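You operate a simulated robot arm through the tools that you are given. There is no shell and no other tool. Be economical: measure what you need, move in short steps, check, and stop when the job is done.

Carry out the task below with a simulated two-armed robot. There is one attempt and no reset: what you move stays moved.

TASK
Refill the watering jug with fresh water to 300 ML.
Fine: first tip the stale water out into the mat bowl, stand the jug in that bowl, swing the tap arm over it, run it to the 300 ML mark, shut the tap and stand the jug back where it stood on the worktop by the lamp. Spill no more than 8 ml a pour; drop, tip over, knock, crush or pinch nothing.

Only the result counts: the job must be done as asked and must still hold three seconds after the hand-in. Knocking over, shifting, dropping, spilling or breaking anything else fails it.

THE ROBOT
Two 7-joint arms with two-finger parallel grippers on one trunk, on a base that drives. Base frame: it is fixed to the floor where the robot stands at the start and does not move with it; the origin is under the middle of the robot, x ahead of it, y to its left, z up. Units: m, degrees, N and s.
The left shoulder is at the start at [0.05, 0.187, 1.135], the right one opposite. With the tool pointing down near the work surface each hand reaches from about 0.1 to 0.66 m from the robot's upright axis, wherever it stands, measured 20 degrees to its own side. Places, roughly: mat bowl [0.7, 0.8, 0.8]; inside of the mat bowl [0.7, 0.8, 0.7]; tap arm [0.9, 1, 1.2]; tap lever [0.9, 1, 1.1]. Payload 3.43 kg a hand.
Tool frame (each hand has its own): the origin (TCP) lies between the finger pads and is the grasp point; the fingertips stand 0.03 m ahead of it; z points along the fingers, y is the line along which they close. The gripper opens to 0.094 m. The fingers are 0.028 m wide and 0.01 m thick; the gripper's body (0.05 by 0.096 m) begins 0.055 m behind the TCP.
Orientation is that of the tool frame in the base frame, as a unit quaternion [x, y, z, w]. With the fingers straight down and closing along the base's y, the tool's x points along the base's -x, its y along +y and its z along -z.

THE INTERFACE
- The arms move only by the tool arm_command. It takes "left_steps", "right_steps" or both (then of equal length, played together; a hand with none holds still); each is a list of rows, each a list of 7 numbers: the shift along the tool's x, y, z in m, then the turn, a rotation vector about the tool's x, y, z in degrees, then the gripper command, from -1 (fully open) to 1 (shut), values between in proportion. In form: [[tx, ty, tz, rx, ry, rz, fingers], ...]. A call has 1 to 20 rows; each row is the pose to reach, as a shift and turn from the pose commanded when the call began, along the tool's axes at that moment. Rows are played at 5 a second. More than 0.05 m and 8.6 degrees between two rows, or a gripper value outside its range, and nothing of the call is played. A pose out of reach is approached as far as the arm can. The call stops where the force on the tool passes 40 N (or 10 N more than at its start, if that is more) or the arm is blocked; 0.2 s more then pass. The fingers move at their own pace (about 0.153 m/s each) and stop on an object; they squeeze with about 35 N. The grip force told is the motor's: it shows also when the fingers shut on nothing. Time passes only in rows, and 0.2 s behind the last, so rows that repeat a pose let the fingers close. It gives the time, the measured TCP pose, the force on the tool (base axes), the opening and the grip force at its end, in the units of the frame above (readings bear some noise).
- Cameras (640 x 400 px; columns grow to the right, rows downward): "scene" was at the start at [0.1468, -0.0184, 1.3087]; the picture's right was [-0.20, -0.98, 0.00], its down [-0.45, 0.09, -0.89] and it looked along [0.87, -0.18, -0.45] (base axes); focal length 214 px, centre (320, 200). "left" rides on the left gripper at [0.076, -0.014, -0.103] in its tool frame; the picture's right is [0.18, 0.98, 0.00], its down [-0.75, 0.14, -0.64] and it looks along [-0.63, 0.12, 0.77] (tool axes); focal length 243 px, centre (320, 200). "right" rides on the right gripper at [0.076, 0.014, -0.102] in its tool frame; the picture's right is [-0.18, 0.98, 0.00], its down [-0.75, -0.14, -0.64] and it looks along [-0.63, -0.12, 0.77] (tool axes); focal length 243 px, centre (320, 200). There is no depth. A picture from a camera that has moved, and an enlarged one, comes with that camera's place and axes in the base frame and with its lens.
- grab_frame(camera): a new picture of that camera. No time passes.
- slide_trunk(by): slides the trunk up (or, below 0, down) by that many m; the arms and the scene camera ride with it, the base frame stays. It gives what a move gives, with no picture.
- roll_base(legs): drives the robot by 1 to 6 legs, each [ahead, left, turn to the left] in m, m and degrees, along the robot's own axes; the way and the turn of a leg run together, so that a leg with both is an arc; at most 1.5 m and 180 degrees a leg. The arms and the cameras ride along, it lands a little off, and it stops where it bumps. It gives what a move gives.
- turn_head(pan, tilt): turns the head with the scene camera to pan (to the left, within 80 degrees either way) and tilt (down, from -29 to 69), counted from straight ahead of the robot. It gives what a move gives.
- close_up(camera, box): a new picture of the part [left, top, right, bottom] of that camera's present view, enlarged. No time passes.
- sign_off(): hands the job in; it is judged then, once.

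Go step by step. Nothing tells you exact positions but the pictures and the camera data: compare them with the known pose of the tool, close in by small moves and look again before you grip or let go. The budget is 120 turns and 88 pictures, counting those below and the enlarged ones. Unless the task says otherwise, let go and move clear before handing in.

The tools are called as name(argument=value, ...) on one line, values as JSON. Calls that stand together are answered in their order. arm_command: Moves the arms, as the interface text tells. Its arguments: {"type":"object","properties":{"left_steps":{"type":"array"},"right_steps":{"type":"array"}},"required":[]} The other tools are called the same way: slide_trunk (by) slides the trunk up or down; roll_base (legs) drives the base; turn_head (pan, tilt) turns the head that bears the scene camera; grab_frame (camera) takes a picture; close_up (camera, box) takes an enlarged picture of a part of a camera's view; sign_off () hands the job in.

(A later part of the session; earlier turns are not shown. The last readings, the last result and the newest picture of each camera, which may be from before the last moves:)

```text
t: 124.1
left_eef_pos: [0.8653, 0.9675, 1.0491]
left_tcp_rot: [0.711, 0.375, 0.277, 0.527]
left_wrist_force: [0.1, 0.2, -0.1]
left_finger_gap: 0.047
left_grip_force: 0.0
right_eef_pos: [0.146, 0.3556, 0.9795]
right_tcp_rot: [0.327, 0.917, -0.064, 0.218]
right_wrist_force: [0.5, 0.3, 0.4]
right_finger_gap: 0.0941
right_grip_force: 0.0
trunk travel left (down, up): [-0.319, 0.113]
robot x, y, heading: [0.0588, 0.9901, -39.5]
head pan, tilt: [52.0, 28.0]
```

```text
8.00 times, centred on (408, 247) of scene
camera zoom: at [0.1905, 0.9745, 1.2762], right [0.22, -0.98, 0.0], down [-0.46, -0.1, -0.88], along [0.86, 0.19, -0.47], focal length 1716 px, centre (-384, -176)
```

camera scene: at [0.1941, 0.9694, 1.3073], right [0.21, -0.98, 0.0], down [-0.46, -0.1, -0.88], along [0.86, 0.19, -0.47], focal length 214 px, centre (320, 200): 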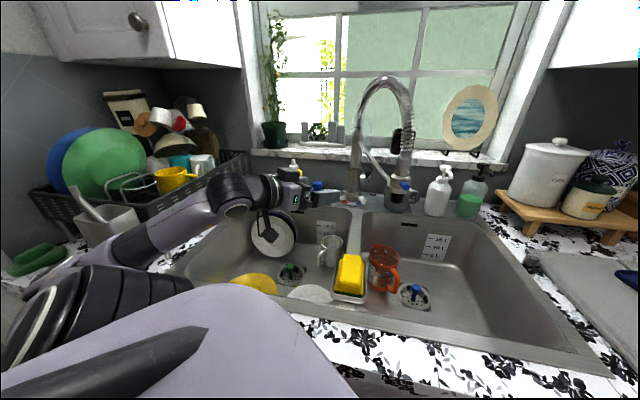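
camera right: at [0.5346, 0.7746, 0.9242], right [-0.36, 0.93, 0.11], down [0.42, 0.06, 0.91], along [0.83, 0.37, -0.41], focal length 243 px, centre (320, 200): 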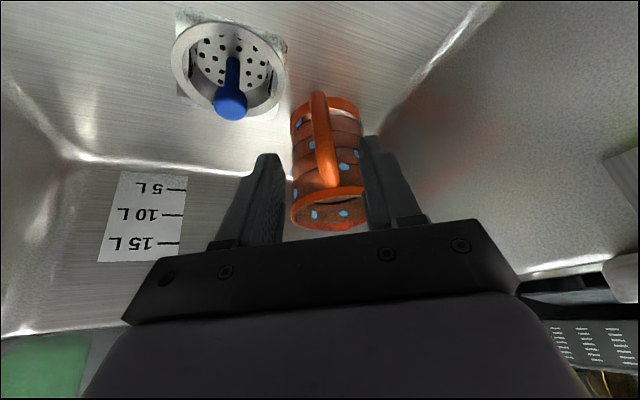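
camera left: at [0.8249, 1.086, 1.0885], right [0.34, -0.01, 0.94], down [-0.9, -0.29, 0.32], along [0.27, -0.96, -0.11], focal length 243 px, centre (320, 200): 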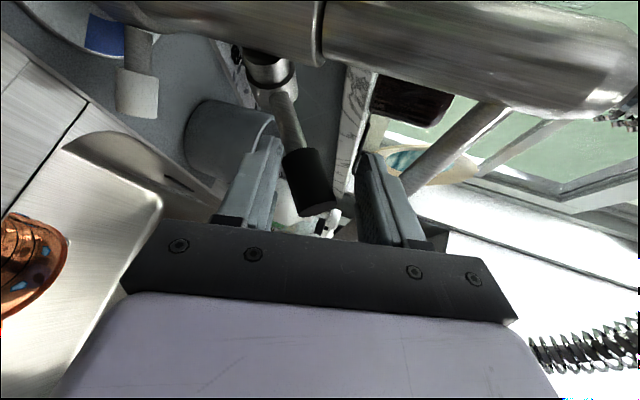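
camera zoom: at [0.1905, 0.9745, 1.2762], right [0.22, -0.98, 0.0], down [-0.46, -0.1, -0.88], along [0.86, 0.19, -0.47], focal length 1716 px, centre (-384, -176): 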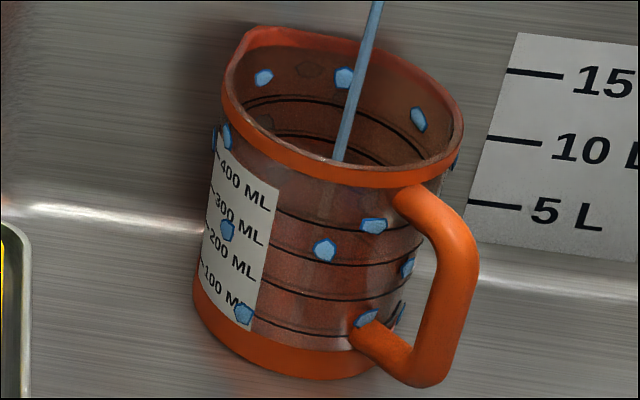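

Marks read 100–400 ml; the surface is still below what I can see over the rim (≤200 ml). I'll run about 2.5 s more and look again.

arm_command(left_steps=[[0, 0, 0, 0, 0, 0, 0], [0, 0, 0, 0, 0, 0, 0], [0, 0, 0, 0, 0, 0, 0], [0, 0, 0, 0, 0, 0, 0], [0, 0, 0, 0, 0, 0, 0], [0, 0, 0, 0, 0, 0, 0], [0, 0, 0, 0, 0, 0, 0], [0, 0, 0, 0, 0, 0, 0], [0, 0, 0, 0, 0, 0, 0], [0, 0, 0, 0, 0, 0, 0], [0, 0, 0, 0, 0, 0, 0], [0, 0, 0, 0, 0, 0, 0]])

close_up(camera="scene", box=[376, 222, 440, 272])

```text
t: 126.7
left_eef_pos: [0.8649, 0.9673, 1.0487]
left_tcp_rot: [0.71, 0.376, 0.276, 0.528]
left_wrist_force: [0.4, 0.3, 0.0]
left_finger_gap: 0.0475
left_grip_force: 0.1
right_eef_pos: [0.1454, 0.3564, 0.9792]
right_tcp_rot: [0.327, 0.917, -0.065, 0.219]
right_wrist_force: [-0.6, 0.2, -0.1]
right_finger_gap: 0.0941
right_grip_force: 0.1
trunk travel left (down, up): [-0.319, 0.113]
robot x, y, heading: [0.0577, 0.9931, -39.4]
head pan, tilt: [52.0, 28.0]
```

```text
8.00 times, centred on (408, 247) of scene
camera zoom: at [0.1905, 0.9745, 1.2762], right [0.22, -0.98, 0.0], down [-0.46, -0.1, -0.88], along [0.86, 0.19, -0.47], focal length 1716 px, centre (-384, -176)
```

zoom: 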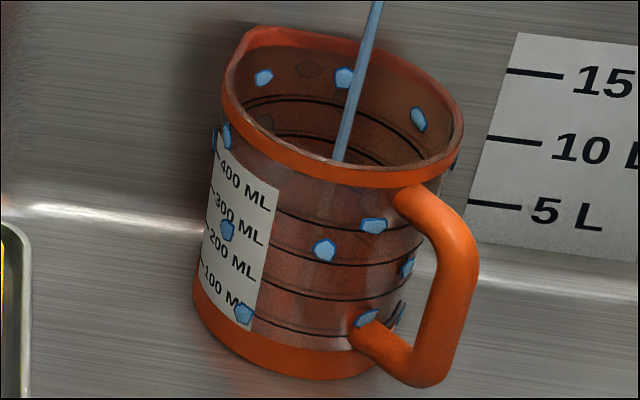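

No visible surface yet, so the flow is slow. I'll let it run about 4 s more, then shut the tap and use my last picture for a steep look into the jug.

arm_command(left_steps=[[0, 0, 0, 0, 0, 0, 0], [0, 0, 0, 0, 0, 0, 0], [0, 0, 0, 0, 0, 0, 0], [0, 0, 0, 0, 0, 0, 0], [0, 0, 0, 0, 0, 0, 0], [0, 0, 0, 0, 0, 0, 0], [0, 0, 0, 0, 0, 0, 0], [0, 0, 0, 0, 0, 0, 0], [0, 0, 0, 0, 0, 0, 0], [0, 0, 0, 0, 0, 0, 0], [0, 0, 0, 0, 0, 0, 0], [0, 0, 0, 0, 0, 0, 0], [0, 0, 0, 0, 0, 0, 0], [0, 0, 0, 0, 0, 0, 0], [0, 0, 0, 0, 0, 0, 0], [0, 0, 0, 0, 0, 0, 0], [0, 0, 0, 0, 0, 0, 0], [0, 0, 0, 0, 0, 0, 0]])

slide_trunk(by=0.0275)

```text
t: 130.5
left_eef_pos: [0.8649, 0.9675, 1.0483]
left_tcp_rot: [0.711, 0.375, 0.276, 0.526]
left_wrist_force: [-0.1, -0.3, -0.4]
left_finger_gap: 0.0472
left_grip_force: 0.0
right_eef_pos: [0.1466, 0.3563, 0.9785]
right_tcp_rot: [0.326, 0.917, -0.064, 0.218]
right_wrist_force: [0.2, -0.3, 0.5]
right_finger_gap: 0.094
right_grip_force: 0.1
trunk travel left (down, up): [-0.319, 0.113]
robot x, y, heading: [0.0591, 0.9921, -39.5]
head pan, tilt: [52.0, 28.0]
```

```text
t: 131.2
left_eef_pos: [0.8643, 0.968, 1.074]
left_tcp_rot: [0.712, 0.376, 0.275, 0.526]
left_wrist_force: [-0.9, 0.5, -5.7]
left_finger_gap: 0.0504
left_grip_force: 2.9
right_eef_pos: [0.1472, 0.3556, 1.0073]
right_tcp_rot: [0.327, 0.917, -0.065, 0.218]
right_wrist_force: [-0.1, 0.7, 0.3]
right_finger_gap: 0.0943
right_grip_force: 0.1
trunk travel left (down, up): [-0.347, 0.085]
robot x, y, heading: [0.0578, 0.9874, -39.5]
head pan, tilt: [52.0, 28.0]
```

Shut (same stop force as before). Now I withdraw the left hand from the lever along the same path as last time.

arm_command(left_steps=[[0, -0.0122, -0.0381, 0, 0, 0, -0.1], [0, -0.0244, -0.0763, 0, 0, 0, -0.1], [0, -0.0366, -0.1144, 0, 0, 0, -0.1], [-0.012, -0.0265, -0.152, 0, 0, 0, -0.1], [-0.024, -0.0164, -0.19, 0, 0, 0, -0.1], [-0.036, -0.006, -0.228, 0, 0, 0, -0.1], [-0.048, 0.004, -0.265, 0, 0, 0, -0.1], [-0.06, 0.014, -0.303, 0, 0, 0, -0.1], [-0.072, 0.024, -0.341, 0, 0, 0, -0.1], [-0.084, 0.034, -0.379, 0, 0, 0, -0.1], [-0.096, 0.0444, -0.4164, 0, 0, 0, -0.1]])

roll_base(legs=[[0.0735, -0.134, 0], [0, 0, 35], [0, 0, 35]])

```text
t: 133.6
left_eef_pos: [0.5914, 1.081, 1.1889]
left_tcp_rot: [0.711, 0.376, 0.275, 0.527]
left_wrist_force: [-0.6, -0.2, 0.1]
left_finger_gap: 0.0515
left_grip_force: 0.2
left hand out of reach, approached as far as the arm can: row 2, 3, 8, 9, 10, 11
right_eef_pos: [0.1455, 0.3569, 1.007]
right_tcp_rot: [0.327, 0.917, -0.064, 0.218]
right_wrist_force: [0.2, 0.1, 0.8]
right_finger_gap: 0.094
right_grip_force: 0.0
trunk travel left (down, up): [-0.347, 0.085]
robot x, y, heading: [0.059, 0.9924, -39.9]
head pan, tilt: [52.0, 28.0]
```

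```text
t: 138.3
left_eef_pos: [0.1344, 1.3723, 1.1877]
left_tcp_rot: [0.37, 0.713, 0.527, 0.278]
left_wrist_force: [0.1, 0.3, 0.0]
left_finger_gap: 0.0518
left_grip_force: 0.0
right_eef_pos: [0.653, 0.7016, 1.0069]
right_tcp_rot: [-0.254, 0.94, 0.072, 0.216]
right_wrist_force: [0.9, -0.6, -0.7]
right_finger_gap: 0.0939
right_grip_force: 0.1
trunk travel left (down, up): [-0.347, 0.085]
robot x, y, heading: [0.0243, 0.8421, 29.7]
head pan, tilt: [52.0, 28.0]
```

Next I raise the right hand 14 cm so its camera looks steeply into the jug, and take the last picture there.

arm_command(right_steps=[[-0.0204, 0, -0.042, 0, 0, 0, -1], [-0.0409, 0, -0.084, 0, 0, 0, -1], [-0.0613, 0, -0.126, 0, 0, 0, -1], [-0.0613, 0, -0.126, 0, 0, 0, -1]])

```text
t: 139.3
left_eef_pos: [0.1336, 1.3733, 1.1888]
left_tcp_rot: [0.371, 0.714, 0.525, 0.278]
left_wrist_force: [0.4, -0.1, 0.5]
left_finger_gap: 0.0515
left_grip_force: 0.0
right_eef_pos: [0.6527, 0.6957, 1.1462]
right_tcp_rot: [-0.252, 0.94, 0.071, 0.217]
right_wrist_force: [0.5, 0.3, 1.4]
right_finger_gap: 0.0942
right_grip_force: 0.0
trunk travel left (down, up): [-0.347, 0.085]
robot x, y, heading: [0.0294, 0.8418, 29.9]
head pan, tilt: [52.0, 28.0]
```

close_up(camera="right", box=[257, 20, 401, 120])

```text
4.00 times, centred on (329, 70) of right
camera zoom: at [0.5482, 0.6491, 1.2038], right [-0.36, 0.93, 0.11], down [0.42, 0.06, 0.91], along [0.83, 0.37, -0.41], focal length 970 px, centre (284, 720)
```

zoom: 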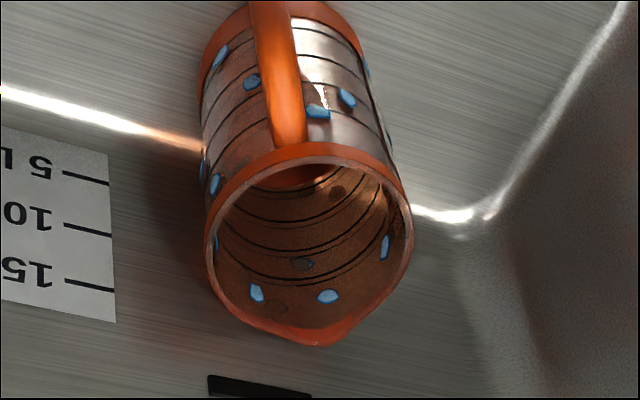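

I can't make out a surface for certain, and the pictures are spent, so I'll use weight: the empty jug read about 0.7 N, so 300 ml should read about 3.6 N. I'll regrip the jug at its known pose.

arm_command(right_steps=[[0.0164, 0, 0.041, 0, 0, 0, -0.5], [0.0328, -0.001, 0.082, 0, 0, 0, 0], [0.0492, -0.001, 0.1227, 0, 0, 0, 0], [0.0492, 0, 0.165, 0, 0, 0, 0], [0.0493, 0, 0.207, 0, 0, 0, 0], [0.0494, 0, 0.249, 0, 0, 0, 0], [0.0495, 0.001, 0.29, 0, 0, 0, 0], [0.0495, 0.001, 0.29, 0, 0, 0, 0]])

```text
t: 141.1
left_eef_pos: [0.1337, 1.3733, 1.1887]
left_tcp_rot: [0.371, 0.713, 0.527, 0.277]
left_wrist_force: [0.1, -0.5, -0.1]
left_finger_gap: 0.0517
left_grip_force: 0.0
right_eef_pos: [0.7221, 0.7465, 0.8646]
right_tcp_rot: [-0.254, 0.94, 0.072, 0.216]
right_wrist_force: [0.3, 0.1, 0.9]
right_finger_gap: 0.0471
right_grip_force: 0.0
trunk travel left (down, up): [-0.347, 0.085]
robot x, y, heading: [0.0278, 0.8431, 30.0]
head pan, tilt: [52.0, 28.0]
```

Exactly on the line. Advance the last 8 cm and grip.

arm_command(right_steps=[[0, 0, 0.03, 0, 0, 0, 0], [0.0005, 0.0005, 0.06, 0, 0, 0, 0], [0.001, 0.0007, 0.079, 0, 0, 0, 0], [0.001, 0.0007, 0.079, 0, 0, 0, 0.5], [0.001, 0.0007, 0.079, 0, 0, 0, 1], [0.001, 0.0007, 0.079, 0, 0, 0, 1], [0.001, 0.0007, 0.079, 0, 0, 0, 1]])

```text
t: 142.7
left_eef_pos: [0.1344, 1.3729, 1.1873]
left_tcp_rot: [0.371, 0.713, 0.526, 0.278]
left_wrist_force: [0.6, 0.5, -0.2]
left_finger_gap: 0.052
left_grip_force: 0.1
right_eef_pos: [0.7514, 0.7661, 0.793]
right_tcp_rot: [-0.253, 0.94, 0.072, 0.217]
right_wrist_force: [0.0, 0.2, 1.0]
right_finger_gap: 0.0201
right_grip_force: 35.6
trunk travel left (down, up): [-0.347, 0.085]
robot x, y, heading: [0.0305, 0.842, 29.7]
head pan, tilt: [52.0, 28.0]
```

Gripped at the same opening as before. I'll lift 3 cm and take a series of weight readings.

arm_command(right_steps=[[-0.0045, 0, -0.009, 0, 0, 0, 1], [-0.009, 0, -0.018, 0, 0, 0, 1], [-0.0134, 0, -0.0269, 0, 0, 0, 1], [-0.0134, 0, -0.0269, 0, 0, 0, 1], [-0.0134, 0, -0.0269, 0, 0, 0, 1]])

arm_command(right_steps=[[0, 0, 0, 0, 0, 0, 1]])

arm_command(right_steps=[[0, 0, 0, 0, 0, 0, 1]])

arm_command(right_steps=[[0, 0, 0, 0, 0, 0, 1]])

arm_command(right_steps=[[0, 0, 0, 0, 0, 0, 1]])

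arm_command(right_steps=[[0, 0, 0, 0, 0, 0, 1]])

arm_command(right_steps=[[0, 0, 0, 0, 0, 0, 1]])

arm_command(right_steps=[[0, 0, 0, 0, 0, 0, 1]])

arm_command(right_steps=[[0, 0, 0, 0, 0, 0, 1]])

arm_command(right_steps=[[0, 0, 0, 0, 0, 0, 1]])

arm_command(right_steps=[[0, 0, 0, 0, 0, 0, 1]])

arm_command(right_steps=[[0, 0, 0, 0, 0, 0, 1]])

arm_command(right_steps=[[0, 0, 0, 0, 0, 0, 1]])

```text
t: 143.9
left_eef_pos: [0.1346, 1.3727, 1.1888]
left_tcp_rot: [0.371, 0.713, 0.526, 0.279]
left_wrist_force: [0.6, 0.0, -0.3]
left_finger_gap: 0.0515
left_grip_force: 0.0
right_eef_pos: [0.7512, 0.7657, 0.8246]
right_tcp_rot: [-0.253, 0.94, 0.073, 0.216]
right_wrist_force: [0.5, -0.7, -0.7]
right_finger_gap: 0.02
right_grip_force: 35.6
trunk travel left (down, up): [-0.347, 0.085]
robot x, y, heading: [0.03, 0.841, 29.7]
head pan, tilt: [52.0, 28.0]
```

```text
t: 144.3
left_eef_pos: [0.1344, 1.3733, 1.1879]
left_tcp_rot: [0.371, 0.713, 0.526, 0.278]
left_wrist_force: [-0.6, 0.1, -0.7]
left_finger_gap: 0.0517
left_grip_force: 0.0
right_eef_pos: [0.7517, 0.7654, 0.8238]
right_tcp_rot: [-0.254, 0.94, 0.072, 0.217]
right_wrist_force: [0.7, -0.4, -0.9]
right_finger_gap: 0.0202
right_grip_force: 35.4
trunk travel left (down, up): [-0.347, 0.085]
robot x, y, heading: [0.0304, 0.8413, 29.7]
head pan, tilt: [52.0, 28.0]
```

```text
t: 144.7
left_eef_pos: [0.1354, 1.3737, 1.1885]
left_tcp_rot: [0.371, 0.713, 0.526, 0.277]
left_wrist_force: [-0.9, -0.4, -0.2]
left_finger_gap: 0.0517
left_grip_force: 0.0
right_eef_pos: [0.7516, 0.7648, 0.8246]
right_tcp_rot: [-0.253, 0.94, 0.071, 0.217]
right_wrist_force: [0.7, -0.4, -0.6]
right_finger_gap: 0.0197
right_grip_force: 34.7
trunk travel left (down, up): [-0.347, 0.085]
robot x, y, heading: [0.0289, 0.8391, 30.0]
head pan, tilt: [52.0, 28.0]
```

```text
t: 145.1
left_eef_pos: [0.1346, 1.3733, 1.1886]
left_tcp_rot: [0.371, 0.713, 0.526, 0.277]
left_wrist_force: [0.6, -0.5, 0.4]
left_finger_gap: 0.0518
left_grip_force: 0.1
right_eef_pos: [0.7513, 0.7664, 0.8243]
right_tcp_rot: [-0.254, 0.94, 0.072, 0.217]
right_wrist_force: [0.0, -1.0, -0.2]
right_finger_gap: 0.0204
right_grip_force: 34.8
trunk travel left (down, up): [-0.347, 0.085]
robot x, y, heading: [0.0265, 0.8406, 29.7]
head pan, tilt: [52.0, 28.0]
```

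```text
t: 145.5
left_eef_pos: [0.1345, 1.3729, 1.1884]
left_tcp_rot: [0.371, 0.713, 0.526, 0.278]
left_wrist_force: [-0.4, -0.3, -0.4]
left_finger_gap: 0.0516
left_grip_force: 0.0
right_eef_pos: [0.75, 0.765, 0.8262]
right_tcp_rot: [-0.253, 0.94, 0.072, 0.217]
right_wrist_force: [-0.1, -0.2, -1.6]
right_finger_gap: 0.0202
right_grip_force: 34.9
trunk travel left (down, up): [-0.347, 0.085]
robot x, y, heading: [0.025, 0.8391, 29.7]
head pan, tilt: [52.0, 28.0]
```

```text
t: 145.9
left_eef_pos: [0.1339, 1.3737, 1.1887]
left_tcp_rot: [0.371, 0.713, 0.526, 0.277]
left_wrist_force: [-0.1, -0.1, -0.3]
left_finger_gap: 0.0519
left_grip_force: 0.0
right_eef_pos: [0.7514, 0.7658, 0.8246]
right_tcp_rot: [-0.254, 0.94, 0.072, 0.217]
right_wrist_force: [-0.8, 0.3, -0.2]
right_finger_gap: 0.0198
right_grip_force: 35.2
trunk travel left (down, up): [-0.347, 0.085]
robot x, y, heading: [0.026, 0.8422, 29.8]
head pan, tilt: [52.0, 28.0]
```

```text
t: 146.3
left_eef_pos: [0.1349, 1.3737, 1.1878]
left_tcp_rot: [0.371, 0.713, 0.526, 0.278]
left_wrist_force: [0.5, 1.1, 0.0]
left_finger_gap: 0.0517
left_grip_force: 0.1
right_eef_pos: [0.7509, 0.7653, 0.8247]
right_tcp_rot: [-0.253, 0.94, 0.071, 0.216]
right_wrist_force: [-1.0, 0.1, -0.5]
right_finger_gap: 0.0201
right_grip_force: 35.0
trunk travel left (down, up): [-0.347, 0.085]
robot x, y, heading: [0.0289, 0.8432, 29.8]
head pan, tilt: [52.0, 28.0]
```

```text
t: 146.7
left_eef_pos: [0.1347, 1.3735, 1.189]
left_tcp_rot: [0.371, 0.713, 0.527, 0.276]
left_wrist_force: [-0.1, -0.4, 0.2]
left_finger_gap: 0.0516
left_grip_force: 0.0
right_eef_pos: [0.7515, 0.7668, 0.8237]
right_tcp_rot: [-0.255, 0.94, 0.073, 0.216]
right_wrist_force: [0.3, 0.1, -0.7]
right_finger_gap: 0.0203
right_grip_force: 35.2
trunk travel left (down, up): [-0.347, 0.085]
robot x, y, heading: [0.0265, 0.8421, 29.9]
head pan, tilt: [52.0, 28.0]
```

```text
t: 147.1
left_eef_pos: [0.134, 1.3734, 1.1887]
left_tcp_rot: [0.371, 0.714, 0.526, 0.277]
left_wrist_force: [0.9, -0.5, 0.1]
left_finger_gap: 0.0518
left_grip_force: 0.0
right_eef_pos: [0.7503, 0.7653, 0.824]
right_tcp_rot: [-0.254, 0.94, 0.072, 0.216]
right_wrist_force: [-0.2, 0.1, -0.6]
right_finger_gap: 0.0199
right_grip_force: 34.8
trunk travel left (down, up): [-0.347, 0.085]
robot x, y, heading: [0.028, 0.8455, 29.8]
head pan, tilt: [52.0, 28.0]
```

```text
t: 147.5
left_eef_pos: [0.1339, 1.3716, 1.1892]
left_tcp_rot: [0.371, 0.713, 0.526, 0.277]
left_wrist_force: [-0.6, 0.6, -0.1]
left_finger_gap: 0.0515
left_grip_force: 0.1
right_eef_pos: [0.7512, 0.7651, 0.825]
right_tcp_rot: [-0.253, 0.94, 0.072, 0.216]
right_wrist_force: [0.2, -0.7, -1.8]
right_finger_gap: 0.0203
right_grip_force: 34.9
trunk travel left (down, up): [-0.347, 0.085]
robot x, y, heading: [0.0281, 0.8417, 29.8]
head pan, tilt: [52.0, 28.0]
```

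```text
t: 147.9
left_eef_pos: [0.1339, 1.3731, 1.1886]
left_tcp_rot: [0.371, 0.713, 0.527, 0.278]
left_wrist_force: [0.3, -0.6, -0.2]
left_finger_gap: 0.0516
left_grip_force: 0.2
right_eef_pos: [0.7517, 0.765, 0.8244]
right_tcp_rot: [-0.253, 0.94, 0.071, 0.216]
right_wrist_force: [-0.3, -0.5, -0.6]
right_finger_gap: 0.0201
right_grip_force: 34.6
trunk travel left (down, up): [-0.347, 0.085]
robot x, y, heading: [0.0268, 0.8468, 29.9]
head pan, tilt: [52.0, 28.0]
```

```text
t: 148.3
left_eef_pos: [0.1352, 1.3726, 1.1885]
left_tcp_rot: [0.371, 0.713, 0.526, 0.277]
left_wrist_force: [0.0, -0.2, 0.3]
left_finger_gap: 0.052
left_grip_force: 0.1
right_eef_pos: [0.7509, 0.7657, 0.8243]
right_tcp_rot: [-0.253, 0.94, 0.071, 0.216]
right_wrist_force: [0.7, 0.1, -0.2]
right_finger_gap: 0.0204
right_grip_force: 34.7
trunk travel left (down, up): [-0.347, 0.085]
robot x, y, heading: [0.0256, 0.8425, 29.9]
head pan, tilt: [52.0, 28.0]
```

```text
t: 148.7
left_eef_pos: [0.1344, 1.3728, 1.1877]
left_tcp_rot: [0.371, 0.713, 0.526, 0.278]
left_wrist_force: [0.9, 0.4, -0.6]
left_finger_gap: 0.0517
left_grip_force: 0.0
right_eef_pos: [0.7521, 0.7661, 0.824]
right_tcp_rot: [-0.254, 0.94, 0.072, 0.216]
right_wrist_force: [0.2, -0.1, -1.4]
right_finger_gap: 0.0203
right_grip_force: 34.9
trunk travel left (down, up): [-0.347, 0.085]
robot x, y, heading: [0.0258, 0.8405, 29.8]
head pan, tilt: [52.0, 28.0]
```

The weight (0.77 N) is practically that of the empty jug: with so small an opening the flow was only a trickle. I'll set the jug back down at the same spot, go back and open the lever wider.

arm_command(right_steps=[[0.0045, 0, 0.009, 0, 0, 0, 1], [0.009, 0, 0.018, 0, 0, 0, 1], [0.0115, 0, 0.023, 0, 0, 0, 1], [0.0134, 0, 0.0269, 0, 0, 0, 1], [0.0134, 0, 0.0269, 0, 0, 0, 1]])

arm_command(right_steps=[[0, 0, 0, 0, 0, 0, 1], [0, 0, 0, 0, 0, 0, 0.5], [0, 0, 0, 0, 0, 0, 0.1], [0, 0, 0, 0, 0, 0, 0.1], [0, 0, -0.02, 0, 0, 0, 0.1], [0, 0, -0.05, 0, 0, 0, 0.1], [0, 0, -0.09, 0, 0, 0, 0.1], [0, 0, -0.13, 0, 0, 0, 0], [0, 0, -0.17, 0, 0, 0, -0.5], [0, 0, -0.21, 0, 0, 0, -1], [0, 0, -0.25, 0, 0, 0, -1]])

roll_base(legs=[[0, 0, -35], [0, 0, -35], [-0.075, 0.134, 0]])

```text
t: 149.9
left_eef_pos: [0.1344, 1.372, 1.1868]
left_tcp_rot: [0.371, 0.713, 0.527, 0.277]
left_wrist_force: [0.8, 0.2, 0.9]
left_finger_gap: 0.0519
left_grip_force: 0.1
right_eef_pos: [0.7506, 0.7666, 0.7945]
right_tcp_rot: [-0.253, 0.94, 0.072, 0.218]
right_wrist_force: [-1.0, 0.2, 3.2]
right_finger_gap: 0.0201
right_grip_force: 34.7
trunk travel left (down, up): [-0.347, 0.085]
robot x, y, heading: [0.0287, 0.8423, 29.8]
head pan, tilt: [52.0, 28.0]
```

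```text
t: 152.3
left_eef_pos: [0.1337, 1.3731, 1.1887]
left_tcp_rot: [0.371, 0.712, 0.527, 0.278]
left_wrist_force: [0.6, -0.4, 0.2]
left_finger_gap: 0.0517
left_grip_force: 0.0
right_eef_pos: [0.6588, 0.7044, 1.0203]
right_tcp_rot: [-0.254, 0.94, 0.071, 0.216]
right_wrist_force: [-0.2, -0.4, -0.3]
right_finger_gap: 0.0938
right_grip_force: 0.0
trunk travel left (down, up): [-0.347, 0.085]
robot x, y, heading: [0.0277, 0.8422, 30.0]
head pan, tilt: [52.0, 28.0]
```

```text
t: 157.0
left_eef_pos: [0.5872, 1.078, 1.1893]
left_tcp_rot: [0.71, 0.376, 0.275, 0.528]
left_wrist_force: [-0.1, 0.4, -0.1]
left_finger_gap: 0.0515
left_grip_force: 0.0
right_eef_pos: [0.148, 0.3519, 1.0207]
right_tcp_rot: [0.326, 0.917, -0.064, 0.219]
right_wrist_force: [1.1, 0.3, 0.2]
right_finger_gap: 0.0941
right_grip_force: 0.0
trunk travel left (down, up): [-0.347, 0.085]
robot x, y, heading: [0.0569, 0.9894, -39.6]
head pan, tilt: [52.0, 28.0]
```

I go to the pre-entry point by the lever.

arm_command(left_steps=[[0.0077, -0.0064, 0.0375, 0, 0, 0, -0.17], [0.0154, -0.0127, 0.0749, 0, 0, 0, -0.17], [0.0231, -0.0191, 0.1124, 0, 0, 0, -0.17], [0.0308, -0.0254, 0.1499, 0, 0, 0, -0.17], [0.0385, -0.0318, 0.1873, 0, 0, 0, -0.17], [0.0462, -0.0381, 0.2248, 0, 0, 0, -0.17], [0.0462, -0.0381, 0.2248, 0, 0, 0, -0.17]])

```text
t: 158.6
left_eef_pos: [0.7814, 0.9991, 1.0871]
left_tcp_rot: [0.71, 0.375, 0.276, 0.528]
left_wrist_force: [-1.0, 0.5, -1.1]
left_finger_gap: 0.0549
left_grip_force: 0.0
right_eef_pos: [0.148, 0.3506, 1.0199]
right_tcp_rot: [0.327, 0.917, -0.064, 0.219]
right_wrist_force: [0.3, 0.4, 0.5]
right_finger_gap: 0.0938
right_grip_force: 0.0
trunk travel left (down, up): [-0.347, 0.085]
robot x, y, heading: [0.0542, 0.9927, -40.0]
head pan, tilt: [52.0, 28.0]
```

slide_trunk(by=-0.003)

arm_command(left_steps=[[0.0069, 0.0056, 0.0287, 0, 0, 0, -0.17], [0.0137, 0.0112, 0.0574, 0, 0, 0, -0.17], [0.0206, 0.0168, 0.0861, 0, 0, 0, -0.17], [0.0206, 0.0168, 0.0861, 0, 0, 0, 0], [0.0206, 0.0168, 0.0861, 0, 0, 0, 0]])

```text
t: 159.1
left_eef_pos: [0.7787, 1.0007, 1.0827]
left_tcp_rot: [0.711, 0.376, 0.275, 0.528]
left_wrist_force: [-0.9, -1.0, -0.4]
left_finger_gap: 0.0549
left_grip_force: 0.0
right_eef_pos: [0.1473, 0.3506, 1.0171]
right_tcp_rot: [0.327, 0.917, -0.065, 0.218]
right_wrist_force: [0.6, 0.2, 0.9]
right_finger_gap: 0.0938
right_grip_force: 0.0
trunk travel left (down, up): [-0.344, 0.088]
robot x, y, heading: [0.0528, 0.9889, -39.6]
head pan, tilt: [52.0, 28.0]
```

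```text
t: 160.3
left_eef_pos: [0.8659, 0.9684, 1.0738]
left_tcp_rot: [0.712, 0.375, 0.274, 0.527]
left_wrist_force: [-0.5, -0.6, -3.0]
left_finger_gap: 0.0492
left_grip_force: 2.0
right_eef_pos: [0.1471, 0.3507, 1.0173]
right_tcp_rot: [0.325, 0.918, -0.063, 0.218]
right_wrist_force: [-0.4, 0.7, 0.6]
right_finger_gap: 0.0939
right_grip_force: 0.0
trunk travel left (down, up): [-0.344, 0.088]
robot x, y, heading: [0.0512, 0.9882, -39.7]
head pan, tilt: [52.0, 28.0]
```

Contact is as before. Now I open wider (trunk down 5 cm), hold about 5 s, and shut again.

slide_trunk(by=-0.05)

arm_command(left_steps=[[0, 0, 0, 0, 0, 0, 0], [0, 0, 0, 0, 0, 0, 0], [0, 0, 0, 0, 0, 0, 0], [0, 0, 0, 0, 0, 0, 0], [0, 0, 0, 0, 0, 0, 0], [0, 0, 0, 0, 0, 0, 0], [0, 0, 0, 0, 0, 0, 0], [0, 0, 0, 0, 0, 0, 0], [0, 0, 0, 0, 0, 0, 0], [0, 0, 0, 0, 0, 0, 0], [0, 0, 0, 0, 0, 0, 0], [0, 0, 0, 0, 0, 0, 0], [0, 0, 0, 0, 0, 0, 0], [0, 0, 0, 0, 0, 0, 0], [0, 0, 0, 0, 0, 0, 0], [0, 0, 0, 0, 0, 0, 0], [0, 0, 0, 0, 0, 0, 0], [0, 0, 0, 0, 0, 0, 0], [0, 0, 0, 0, 0, 0, 0], [0, 0, 0, 0, 0, 0, 0]])

slide_trunk(by=0.0525)

```text
t: 161.3
left_eef_pos: [0.8654, 0.9674, 1.0253]
left_tcp_rot: [0.71, 0.376, 0.275, 0.528]
left_wrist_force: [-0.9, 0.0, 0.2]
left_finger_gap: 0.0469
left_grip_force: 0.1
right_eef_pos: [0.1459, 0.3502, 0.967]
right_tcp_rot: [0.327, 0.917, -0.064, 0.218]
right_wrist_force: [-0.7, -0.1, -0.4]
right_finger_gap: 0.094
right_grip_force: 0.1
trunk travel left (down, up): [-0.294, 0.138]
robot x, y, heading: [0.0516, 0.9905, -39.3]
head pan, tilt: [52.0, 28.0]
```

```text
t: 165.5
left_eef_pos: [0.8641, 0.9671, 1.0264]
left_tcp_rot: [0.711, 0.375, 0.275, 0.528]
left_wrist_force: [0.1, 0.1, -1.1]
left_finger_gap: 0.0469
left_grip_force: 0.0
right_eef_pos: [0.1475, 0.3511, 0.9665]
right_tcp_rot: [0.327, 0.917, -0.064, 0.218]
right_wrist_force: [-0.2, -0.8, 0.0]
right_finger_gap: 0.0943
right_grip_force: 0.1
trunk travel left (down, up): [-0.294, 0.138]
robot x, y, heading: [0.0528, 0.9867, -39.5]
head pan, tilt: [52.0, 28.0]
```

```text
t: 166.4
left_eef_pos: [0.8653, 0.9672, 1.0748]
left_tcp_rot: [0.712, 0.376, 0.274, 0.526]
left_wrist_force: [-2.6, 1.5, -6.7]
left_finger_gap: 0.0512
left_grip_force: 2.8
right_eef_pos: [0.1474, 0.3512, 1.0193]
right_tcp_rot: [0.326, 0.918, -0.064, 0.219]
right_wrist_force: [0.1, -0.2, -0.3]
right_finger_gap: 0.0941
right_grip_force: 0.1
trunk travel left (down, up): [-0.346, 0.086]
robot x, y, heading: [0.0557, 0.9906, -39.5]
head pan, tilt: [52.0, 28.0]
```

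Shut again. Withdraw the left hand and return to the jug stance.

arm_command(left_steps=[[0, -0.0122, -0.0381, 0, 0, 0, -0.1], [0, -0.0244, -0.0763, 0, 0, 0, -0.1], [0, -0.0366, -0.1144, 0, 0, 0, -0.1], [-0.012, -0.0265, -0.152, 0, 0, 0, -0.1], [-0.024, -0.0164, -0.19, 0, 0, 0, -0.1], [-0.036, -0.006, -0.228, 0, 0, 0, -0.1], [-0.048, 0.004, -0.265, 0, 0, 0, -0.1], [-0.06, 0.014, -0.303, 0, 0, 0, -0.1], [-0.072, 0.024, -0.341, 0, 0, 0, -0.1], [-0.084, 0.034, -0.379, 0, 0, 0, -0.1], [-0.096, 0.0444, -0.4164, 0, 0, 0, -0.1]])

roll_base(legs=[[0.0735, -0.134, 0], [0, 0, 35], [0, 0, 35]])

```text
t: 168.8
left_eef_pos: [0.5864, 1.079, 1.1884]
left_tcp_rot: [0.71, 0.375, 0.276, 0.528]
left_wrist_force: [0.2, -1.0, -0.6]
left_finger_gap: 0.0517
left_grip_force: 0.2
left hand out of reach, approached as far as the arm can: row 2, 3, 9, 10, 11
right_eef_pos: [0.1474, 0.3501, 1.0199]
right_tcp_rot: [0.325, 0.918, -0.064, 0.219]
right_wrist_force: [0.5, 0.0, -0.4]
right_finger_gap: 0.0941
right_grip_force: 0.1
trunk travel left (down, up): [-0.346, 0.086]
robot x, y, heading: [0.0548, 0.9852, -39.5]
head pan, tilt: [52.0, 28.0]
```

```text
t: 173.5
left_eef_pos: [0.1276, 1.3711, 1.1886]
left_tcp_rot: [0.368, 0.714, 0.528, 0.276]
left_wrist_force: [-0.9, 0.3, -0.3]
left_finger_gap: 0.052
left_grip_force: 0.2
right_eef_pos: [0.6585, 0.7059, 1.02]
right_tcp_rot: [-0.256, 0.939, 0.072, 0.217]
right_wrist_force: [-0.4, -0.3, -0.1]
right_finger_gap: 0.0939
right_grip_force: 0.1
trunk travel left (down, up): [-0.346, 0.086]
robot x, y, heading: [0.0245, 0.8384, 30.0]
head pan, tilt: [52.0, 28.0]
```

arm_command(right_steps=[[0.0003, 0, 0.036, 0, 0, 0, 0], [0.0006, -0.0003, 0.072, 0, 0, 0, 0], [0.001, -0.0005, 0.108, 0, 0, 0, 0], [0.0013, -0.0007, 0.144, 0, 0, 0, 0], [0.0016, -0.0009, 0.18, 0, 0, 0, 0], [0.0019, -0.001, 0.216, 0, 0, 0, 0], [0.0022, -0.0012, 0.24, 0, 0, 0, 0], [0.0022, -0.0012, 0.2524, 0, 0, 0, 0], [0.0022, -0.0012, 0.2524, 0, 0, 0, 0.5], [0.0022, -0.0012, 0.2524, 0, 0, 0, 1], [0.0022, -0.0012, 0.2524, 0, 0, 0, 1], [0.0022, -0.0012, 0.2524, 0, 0, 0, 1]])

```text
t: 176.1
left_eef_pos: [0.1281, 1.3701, 1.1869]
left_tcp_rot: [0.369, 0.715, 0.527, 0.276]
left_wrist_force: [0.2, -0.4, 0.4]
left_finger_gap: 0.0517
left_grip_force: 0.2
right_eef_pos: [0.7516, 0.7638, 0.7925]
right_tcp_rot: [-0.256, 0.939, 0.073, 0.217]
right_wrist_force: [0.1, -0.5, -0.1]
right_finger_gap: 0.0203
right_grip_force: 34.9
trunk travel left (down, up): [-0.346, 0.086]
robot x, y, heading: [0.0266, 0.8358, 30.1]
head pan, tilt: [52.0, 28.0]
```

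Gripped at the same spot. Lift 3 cm and weigh again.

arm_command(right_steps=[[-0.0045, 0, -0.009, 0, 0, 0, 1], [-0.009, 0, -0.018, 0, 0, 0, 1], [-0.0134, 0, -0.0269, 0, 0, 0, 1], [-0.0134, 0, -0.0269, 0, 0, 0, 1], [-0.0134, 0, -0.0269, 0, 0, 0, 1]])

arm_command(right_steps=[[0, 0, 0, 0, 0, 0, 1]])

arm_command(right_steps=[[0, 0, 0, 0, 0, 0, 1]])

arm_command(right_steps=[[0, 0, 0, 0, 0, 0, 1]])

arm_command(right_steps=[[0, 0, 0, 0, 0, 0, 1]])

arm_command(right_steps=[[0, 0, 0, 0, 0, 0, 1]])

arm_command(right_steps=[[0, 0, 0, 0, 0, 0, 1]])

arm_command(right_steps=[[0, 0, 0, 0, 0, 0, 1]])

arm_command(right_steps=[[0, 0, 0, 0, 0, 0, 1]])

arm_command(right_steps=[[0, 0, 0, 0, 0, 0, 1]])

arm_command(right_steps=[[0, 0, 0, 0, 0, 0, 1]])

arm_command(right_steps=[[0, 0, 0, 0, 0, 0, 1]])

arm_command(right_steps=[[0, 0, 0, 0, 0, 0, 1]])

arm_command(right_steps=[[0, 0, 0, 0, 0, 0, 1]])

arm_command(right_steps=[[0, 0, 0, 0, 0, 0, 1]])

arm_command(right_steps=[[0, 0, 0, 0, 0, 0, 1]])

```text
t: 177.3
left_eef_pos: [0.1286, 1.3707, 1.1883]
left_tcp_rot: [0.369, 0.713, 0.527, 0.277]
left_wrist_force: [0.2, 0.4, -0.1]
left_finger_gap: 0.0518
left_grip_force: 0.1
right_eef_pos: [0.7518, 0.7634, 0.8212]
right_tcp_rot: [-0.256, 0.939, 0.072, 0.216]
right_wrist_force: [-0.2, 0.4, -1.7]
right_finger_gap: 0.0202
right_grip_force: 35.2
trunk travel left (down, up): [-0.346, 0.086]
robot x, y, heading: [0.0271, 0.8383, 30.1]
head pan, tilt: [52.0, 28.0]
```

```text
t: 177.7
left_eef_pos: [0.1279, 1.3709, 1.1883]
left_tcp_rot: [0.368, 0.714, 0.528, 0.277]
left_wrist_force: [-0.4, 0.5, -1.2]
left_finger_gap: 0.0516
left_grip_force: 0.0
right_eef_pos: [0.7508, 0.7632, 0.8226]
right_tcp_rot: [-0.256, 0.939, 0.073, 0.216]
right_wrist_force: [-0.2, -0.8, -1.0]
right_finger_gap: 0.0203
right_grip_force: 35.2
trunk travel left (down, up): [-0.346, 0.086]
robot x, y, heading: [0.0234, 0.839, 30.0]
head pan, tilt: [52.0, 28.0]
```

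```text
t: 178.1
left_eef_pos: [0.1293, 1.372, 1.1881]
left_tcp_rot: [0.369, 0.713, 0.528, 0.276]
left_wrist_force: [-0.2, 0.1, 0.8]
left_finger_gap: 0.0516
left_grip_force: 0.2
right_eef_pos: [0.7513, 0.7637, 0.8221]
right_tcp_rot: [-0.256, 0.939, 0.073, 0.216]
right_wrist_force: [0.0, 0.6, -1.4]
right_finger_gap: 0.0207
right_grip_force: 35.2
trunk travel left (down, up): [-0.346, 0.086]
robot x, y, heading: [0.0241, 0.8448, 30.2]
head pan, tilt: [52.0, 28.0]
```

```text
t: 178.5
left_eef_pos: [0.1277, 1.3723, 1.1877]
left_tcp_rot: [0.369, 0.713, 0.528, 0.276]
left_wrist_force: [0.8, -0.8, -0.4]
left_finger_gap: 0.0515
left_grip_force: 0.0
right_eef_pos: [0.7512, 0.7639, 0.8217]
right_tcp_rot: [-0.256, 0.939, 0.072, 0.216]
right_wrist_force: [0.5, -0.4, -1.3]
right_finger_gap: 0.0205
right_grip_force: 35.5
trunk travel left (down, up): [-0.346, 0.086]
robot x, y, heading: [0.0267, 0.834, 30.4]
head pan, tilt: [52.0, 28.0]
```

```text
t: 178.9
left_eef_pos: [0.1288, 1.3711, 1.1886]
left_tcp_rot: [0.37, 0.713, 0.528, 0.276]
left_wrist_force: [0.7, -0.3, -0.1]
left_finger_gap: 0.0514
left_grip_force: 0.0
right_eef_pos: [0.7517, 0.7647, 0.8209]
right_tcp_rot: [-0.255, 0.939, 0.072, 0.216]
right_wrist_force: [-0.1, -0.2, -2.1]
right_finger_gap: 0.0203
right_grip_force: 35.3
trunk travel left (down, up): [-0.346, 0.086]
robot x, y, heading: [0.0278, 0.8355, 30.0]
head pan, tilt: [52.0, 28.0]
```

```text
t: 179.3
left_eef_pos: [0.1285, 1.3715, 1.1872]
left_tcp_rot: [0.37, 0.713, 0.527, 0.276]
left_wrist_force: [0.8, 0.3, 0.0]
left_finger_gap: 0.0517
left_grip_force: 0.2
right_eef_pos: [0.7514, 0.7626, 0.8211]
right_tcp_rot: [-0.256, 0.94, 0.073, 0.215]
right_wrist_force: [-0.4, -0.4, -1.0]
right_finger_gap: 0.0206
right_grip_force: 35.1
trunk travel left (down, up): [-0.346, 0.086]
robot x, y, heading: [0.0257, 0.8395, 30.2]
head pan, tilt: [52.0, 28.0]
```

```text
t: 179.7
left_eef_pos: [0.127, 1.3709, 1.1881]
left_tcp_rot: [0.369, 0.714, 0.528, 0.276]
left_wrist_force: [0.1, 0.1, 0.2]
left_finger_gap: 0.0516
left_grip_force: 0.0
right_eef_pos: [0.7513, 0.7639, 0.822]
right_tcp_rot: [-0.255, 0.94, 0.072, 0.216]
right_wrist_force: [0.2, 0.2, -1.3]
right_finger_gap: 0.0206
right_grip_force: 35.4
trunk travel left (down, up): [-0.346, 0.086]
robot x, y, heading: [0.0241, 0.8386, 30.2]
head pan, tilt: [52.0, 28.0]
```

```text
t: 180.1
left_eef_pos: [0.1282, 1.3698, 1.188]
left_tcp_rot: [0.369, 0.714, 0.527, 0.276]
left_wrist_force: [-0.6, -1.0, 0.8]
left_finger_gap: 0.0516
left_grip_force: 0.1
right_eef_pos: [0.7522, 0.7638, 0.8212]
right_tcp_rot: [-0.256, 0.94, 0.072, 0.216]
right_wrist_force: [0.3, 0.1, -1.8]
right_finger_gap: 0.0205
right_grip_force: 35.0
trunk travel left (down, up): [-0.346, 0.086]
robot x, y, heading: [0.0271, 0.8402, 30.3]
head pan, tilt: [52.0, 28.0]
```

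```text
t: 180.5
left_eef_pos: [0.1274, 1.3704, 1.189]
left_tcp_rot: [0.369, 0.714, 0.527, 0.276]
left_wrist_force: [1.3, 1.5, -0.1]
left_finger_gap: 0.0518
left_grip_force: 0.1
right_eef_pos: [0.7503, 0.7634, 0.8223]
right_tcp_rot: [-0.256, 0.939, 0.073, 0.216]
right_wrist_force: [0.5, 0.4, -2.8]
right_finger_gap: 0.0205
right_grip_force: 35.0
trunk travel left (down, up): [-0.346, 0.086]
robot x, y, heading: [0.0254, 0.8435, 29.9]
head pan, tilt: [52.0, 28.0]
```

```text
t: 180.9
left_eef_pos: [0.128, 1.3712, 1.1875]
left_tcp_rot: [0.368, 0.714, 0.528, 0.276]
left_wrist_force: [0.7, -0.9, 0.2]
left_finger_gap: 0.0515
left_grip_force: 0.1
right_eef_pos: [0.7504, 0.7647, 0.8222]
right_tcp_rot: [-0.256, 0.939, 0.072, 0.217]
right_wrist_force: [0.4, 0.2, -1.7]
right_finger_gap: 0.0207
right_grip_force: 35.2
trunk travel left (down, up): [-0.346, 0.086]
robot x, y, heading: [0.0283, 0.839, 30.1]
head pan, tilt: [52.0, 28.0]
```

```text
t: 181.3
left_eef_pos: [0.1289, 1.3708, 1.1891]
left_tcp_rot: [0.369, 0.713, 0.528, 0.276]
left_wrist_force: [0.2, 0.1, -0.1]
left_finger_gap: 0.0517
left_grip_force: 0.0
right_eef_pos: [0.7513, 0.7642, 0.8215]
right_tcp_rot: [-0.256, 0.939, 0.072, 0.216]
right_wrist_force: [0.1, -1.2, -1.7]
right_finger_gap: 0.0205
right_grip_force: 35.1
trunk travel left (down, up): [-0.346, 0.086]
robot x, y, heading: [0.0275, 0.8368, 30.1]
head pan, tilt: [52.0, 28.0]
```

```text
t: 181.7
left_eef_pos: [0.1286, 1.3703, 1.1874]
left_tcp_rot: [0.369, 0.714, 0.527, 0.275]
left_wrist_force: [-0.8, -1.0, -0.2]
left_finger_gap: 0.0517
left_grip_force: 0.0
right_eef_pos: [0.7505, 0.7641, 0.8219]
right_tcp_rot: [-0.256, 0.94, 0.072, 0.216]
right_wrist_force: [0.4, -0.6, -1.1]
right_finger_gap: 0.0203
right_grip_force: 35.2
trunk travel left (down, up): [-0.346, 0.086]
robot x, y, heading: [0.0246, 0.8416, 30.0]
head pan, tilt: [52.0, 28.0]
```

```text
t: 182.1
left_eef_pos: [0.1279, 1.3703, 1.1891]
left_tcp_rot: [0.369, 0.713, 0.528, 0.276]
left_wrist_force: [-0.2, -1.3, 1.1]
left_finger_gap: 0.0518
left_grip_force: 0.0
right_eef_pos: [0.7506, 0.7637, 0.8218]
right_tcp_rot: [-0.256, 0.939, 0.072, 0.216]
right_wrist_force: [-0.6, 0.0, -2.2]
right_finger_gap: 0.0208
right_grip_force: 34.7
trunk travel left (down, up): [-0.346, 0.086]
robot x, y, heading: [0.0235, 0.838, 30.4]
head pan, tilt: [52.0, 28.0]
```

```text
t: 182.5
left_eef_pos: [0.1289, 1.3718, 1.1885]
left_tcp_rot: [0.369, 0.713, 0.527, 0.277]
left_wrist_force: [0.7, -0.7, 0.5]
left_finger_gap: 0.0516
left_grip_force: 0.0
right_eef_pos: [0.7504, 0.764, 0.8213]
right_tcp_rot: [-0.255, 0.94, 0.072, 0.216]
right_wrist_force: [0.1, 0.8, -1.9]
right_finger_gap: 0.0204
right_grip_force: 35.0
trunk travel left (down, up): [-0.346, 0.086]
robot x, y, heading: [0.0243, 0.8387, 30.2]
head pan, tilt: [52.0, 28.0]
```

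```text
t: 182.9
left_eef_pos: [0.1284, 1.3711, 1.1877]
left_tcp_rot: [0.369, 0.714, 0.527, 0.276]
left_wrist_force: [-0.4, 0.3, -1.2]
left_finger_gap: 0.0517
left_grip_force: 0.0
right_eef_pos: [0.7519, 0.7637, 0.822]
right_tcp_rot: [-0.256, 0.94, 0.072, 0.216]
right_wrist_force: [-0.7, 0.1, -1.5]
right_finger_gap: 0.0203
right_grip_force: 34.6
trunk travel left (down, up): [-0.346, 0.086]
robot x, y, heading: [0.0265, 0.8396, 30.2]
head pan, tilt: [52.0, 28.0]
```

```text
t: 183.3
left_eef_pos: [0.1289, 1.3715, 1.1877]
left_tcp_rot: [0.369, 0.713, 0.528, 0.277]
left_wrist_force: [0.6, 0.6, -0.1]
left_finger_gap: 0.0517
left_grip_force: 0.3
right_eef_pos: [0.7509, 0.7651, 0.8221]
right_tcp_rot: [-0.256, 0.94, 0.072, 0.216]
right_wrist_force: [-0.1, -0.3, -1.9]
right_finger_gap: 0.0206
right_grip_force: 34.4
trunk travel left (down, up): [-0.346, 0.086]
robot x, y, heading: [0.0271, 0.8429, 30.3]
head pan, tilt: [52.0, 28.0]
```

The reading is 1.65 N on average, so about 100 ml is in, from about 5 s at this opening (≈18 ml/s). I'll set the jug down on the same spot and run roughly 9 s more.

arm_command(right_steps=[[0.0045, 0, 0.009, 0, 0, 0, 1], [0.009, 0, 0.018, 0, 0, 0, 1], [0.0115, 0, 0.023, 0, 0, 0, 1], [0.0134, 0, 0.0269, 0, 0, 0, 1], [0.0134, 0, 0.0269, 0, 0, 0, 1]])

arm_command(right_steps=[[0, 0, 0, 0, 0, 0, 1], [0, 0, 0, 0, 0, 0, 0.5], [0, 0, 0, 0, 0, 0, 0.1], [0, 0, 0, 0, 0, 0, 0.1], [0, 0, -0.02, 0, 0, 0, 0.1], [0, 0, -0.05, 0, 0, 0, 0.1], [0, 0, -0.09, 0, 0, 0, 0.1], [0, 0, -0.13, 0, 0, 0, 0], [0, 0, -0.17, 0, 0, 0, -0.5], [0, 0, -0.21, 0, 0, 0, -1], [0, 0, -0.25, 0, 0, 0, -1]])

roll_base(legs=[[0, 0, -35], [0, 0, -35], [-0.075, 0.134, 0]])

```text
t: 184.5
left_eef_pos: [0.1283, 1.3706, 1.1876]
left_tcp_rot: [0.369, 0.714, 0.527, 0.276]
left_wrist_force: [0.1, 0.7, 0.2]
left_finger_gap: 0.0518
left_grip_force: 0.0
right_eef_pos: [0.751, 0.7654, 0.793]
right_tcp_rot: [-0.255, 0.939, 0.072, 0.218]
right_wrist_force: [0.2, -0.1, 2.4]
right_finger_gap: 0.0205
right_grip_force: 35.1
trunk travel left (down, up): [-0.346, 0.086]
robot x, y, heading: [0.0219, 0.8375, 30.4]
head pan, tilt: [52.0, 28.0]
```

```text
t: 186.9
left_eef_pos: [0.1286, 1.371, 1.1874]
left_tcp_rot: [0.369, 0.714, 0.527, 0.277]
left_wrist_force: [-0.3, -0.5, -0.2]
left_finger_gap: 0.0516
left_grip_force: 0.0
right_eef_pos: [0.6585, 0.7021, 1.0153]
right_tcp_rot: [-0.255, 0.94, 0.072, 0.217]
right_wrist_force: [0.0, 0.1, 0.3]
right_finger_gap: 0.0938
right_grip_force: 0.0
trunk travel left (down, up): [-0.346, 0.086]
robot x, y, heading: [0.0233, 0.8389, 30.0]
head pan, tilt: [52.0, 28.0]
```

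```text
t: 191.7
left_eef_pos: [0.5898, 1.0734, 1.1877]
left_tcp_rot: [0.712, 0.372, 0.273, 0.53]
left_wrist_force: [-0.7, 1.2, 0.2]
left_finger_gap: 0.0517
left_grip_force: 0.1
right_eef_pos: [0.1397, 0.3464, 1.0152]
right_tcp_rot: [0.331, 0.915, -0.065, 0.22]
right_wrist_force: [-0.4, -0.1, 0.0]
right_finger_gap: 0.0937
right_grip_force: 0.1
trunk travel left (down, up): [-0.346, 0.086]
robot x, y, heading: [0.0541, 0.9896, -40.1]
head pan, tilt: [52.0, 28.0]
```

arm_command(left_steps=[[0.008, -0.0065, 0.0367, 0, 0, 0, -0.17], [0.016, -0.0129, 0.0733, 0, 0, 0, -0.17], [0.024, -0.0194, 0.11, 0, 0, 0, -0.17], [0.0321, -0.0259, 0.1467, 0, 0, 0, -0.17], [0.0401, -0.0323, 0.1833, 0, 0, 0, -0.17], [0.0481, -0.0388, 0.22, 0, 0, 0, -0.17], [0.0481, -0.0388, 0.22, 0, 0, 0, -0.17]])

```text
t: 193.3
left_eef_pos: [0.777, 0.9949, 1.0878]
left_tcp_rot: [0.712, 0.371, 0.272, 0.53]
left_wrist_force: [-0.5, 0.3, 1.1]
left_finger_gap: 0.0548
left_grip_force: 0.0
right_eef_pos: [0.1391, 0.3455, 1.0156]
right_tcp_rot: [0.332, 0.915, -0.066, 0.218]
right_wrist_force: [0.4, 0.1, 0.3]
right_finger_gap: 0.094
right_grip_force: 0.1
trunk travel left (down, up): [-0.346, 0.086]
robot x, y, heading: [0.0506, 0.9898, -40.0]
head pan, tilt: [52.0, 28.0]
```

slide_trunk(by=-0.004)

arm_command(left_steps=[[0.01, 0, 0, 0, 0, 0, -0.17], [0.0156, 0.0058, 0.029, 0, 0, 0, -0.17], [0.0212, 0.0116, 0.0581, 0, 0, 0, -0.17], [0.0269, 0.0175, 0.0872, 0, 0, 0, -0.17], [0.0269, 0.0175, 0.0872, 0, 0, 0, 0], [0.0269, 0.0175, 0.0872, 0, 0, 0, 0]])

```text
t: 193.8
left_eef_pos: [0.7775, 0.995, 1.0836]
left_tcp_rot: [0.713, 0.372, 0.272, 0.529]
left_wrist_force: [-0.5, 0.8, 0.0]
left_finger_gap: 0.0552
left_grip_force: 0.0
right_eef_pos: [0.1399, 0.3465, 1.0099]
right_tcp_rot: [0.332, 0.915, -0.066, 0.219]
right_wrist_force: [0.7, 0.4, 0.2]
right_finger_gap: 0.0939
right_grip_force: 0.1
trunk travel left (down, up): [-0.342, 0.09]
robot x, y, heading: [0.056, 0.9921, -39.9]
head pan, tilt: [52.0, 28.0]
```

```text
t: 195.2
left_eef_pos: [0.8649, 0.9659, 1.0734]
left_tcp_rot: [0.713, 0.372, 0.273, 0.529]
left_wrist_force: [-0.6, 0.0, -3.1]
left_finger_gap: 0.0484
left_grip_force: 1.3
right_eef_pos: [0.1403, 0.3467, 1.0108]
right_tcp_rot: [0.332, 0.915, -0.066, 0.218]
right_wrist_force: [-0.8, 0.3, -0.1]
right_finger_gap: 0.094
right_grip_force: 0.1
trunk travel left (down, up): [-0.342, 0.09]
robot x, y, heading: [0.0551, 0.9863, -40.0]
head pan, tilt: [52.0, 28.0]
```

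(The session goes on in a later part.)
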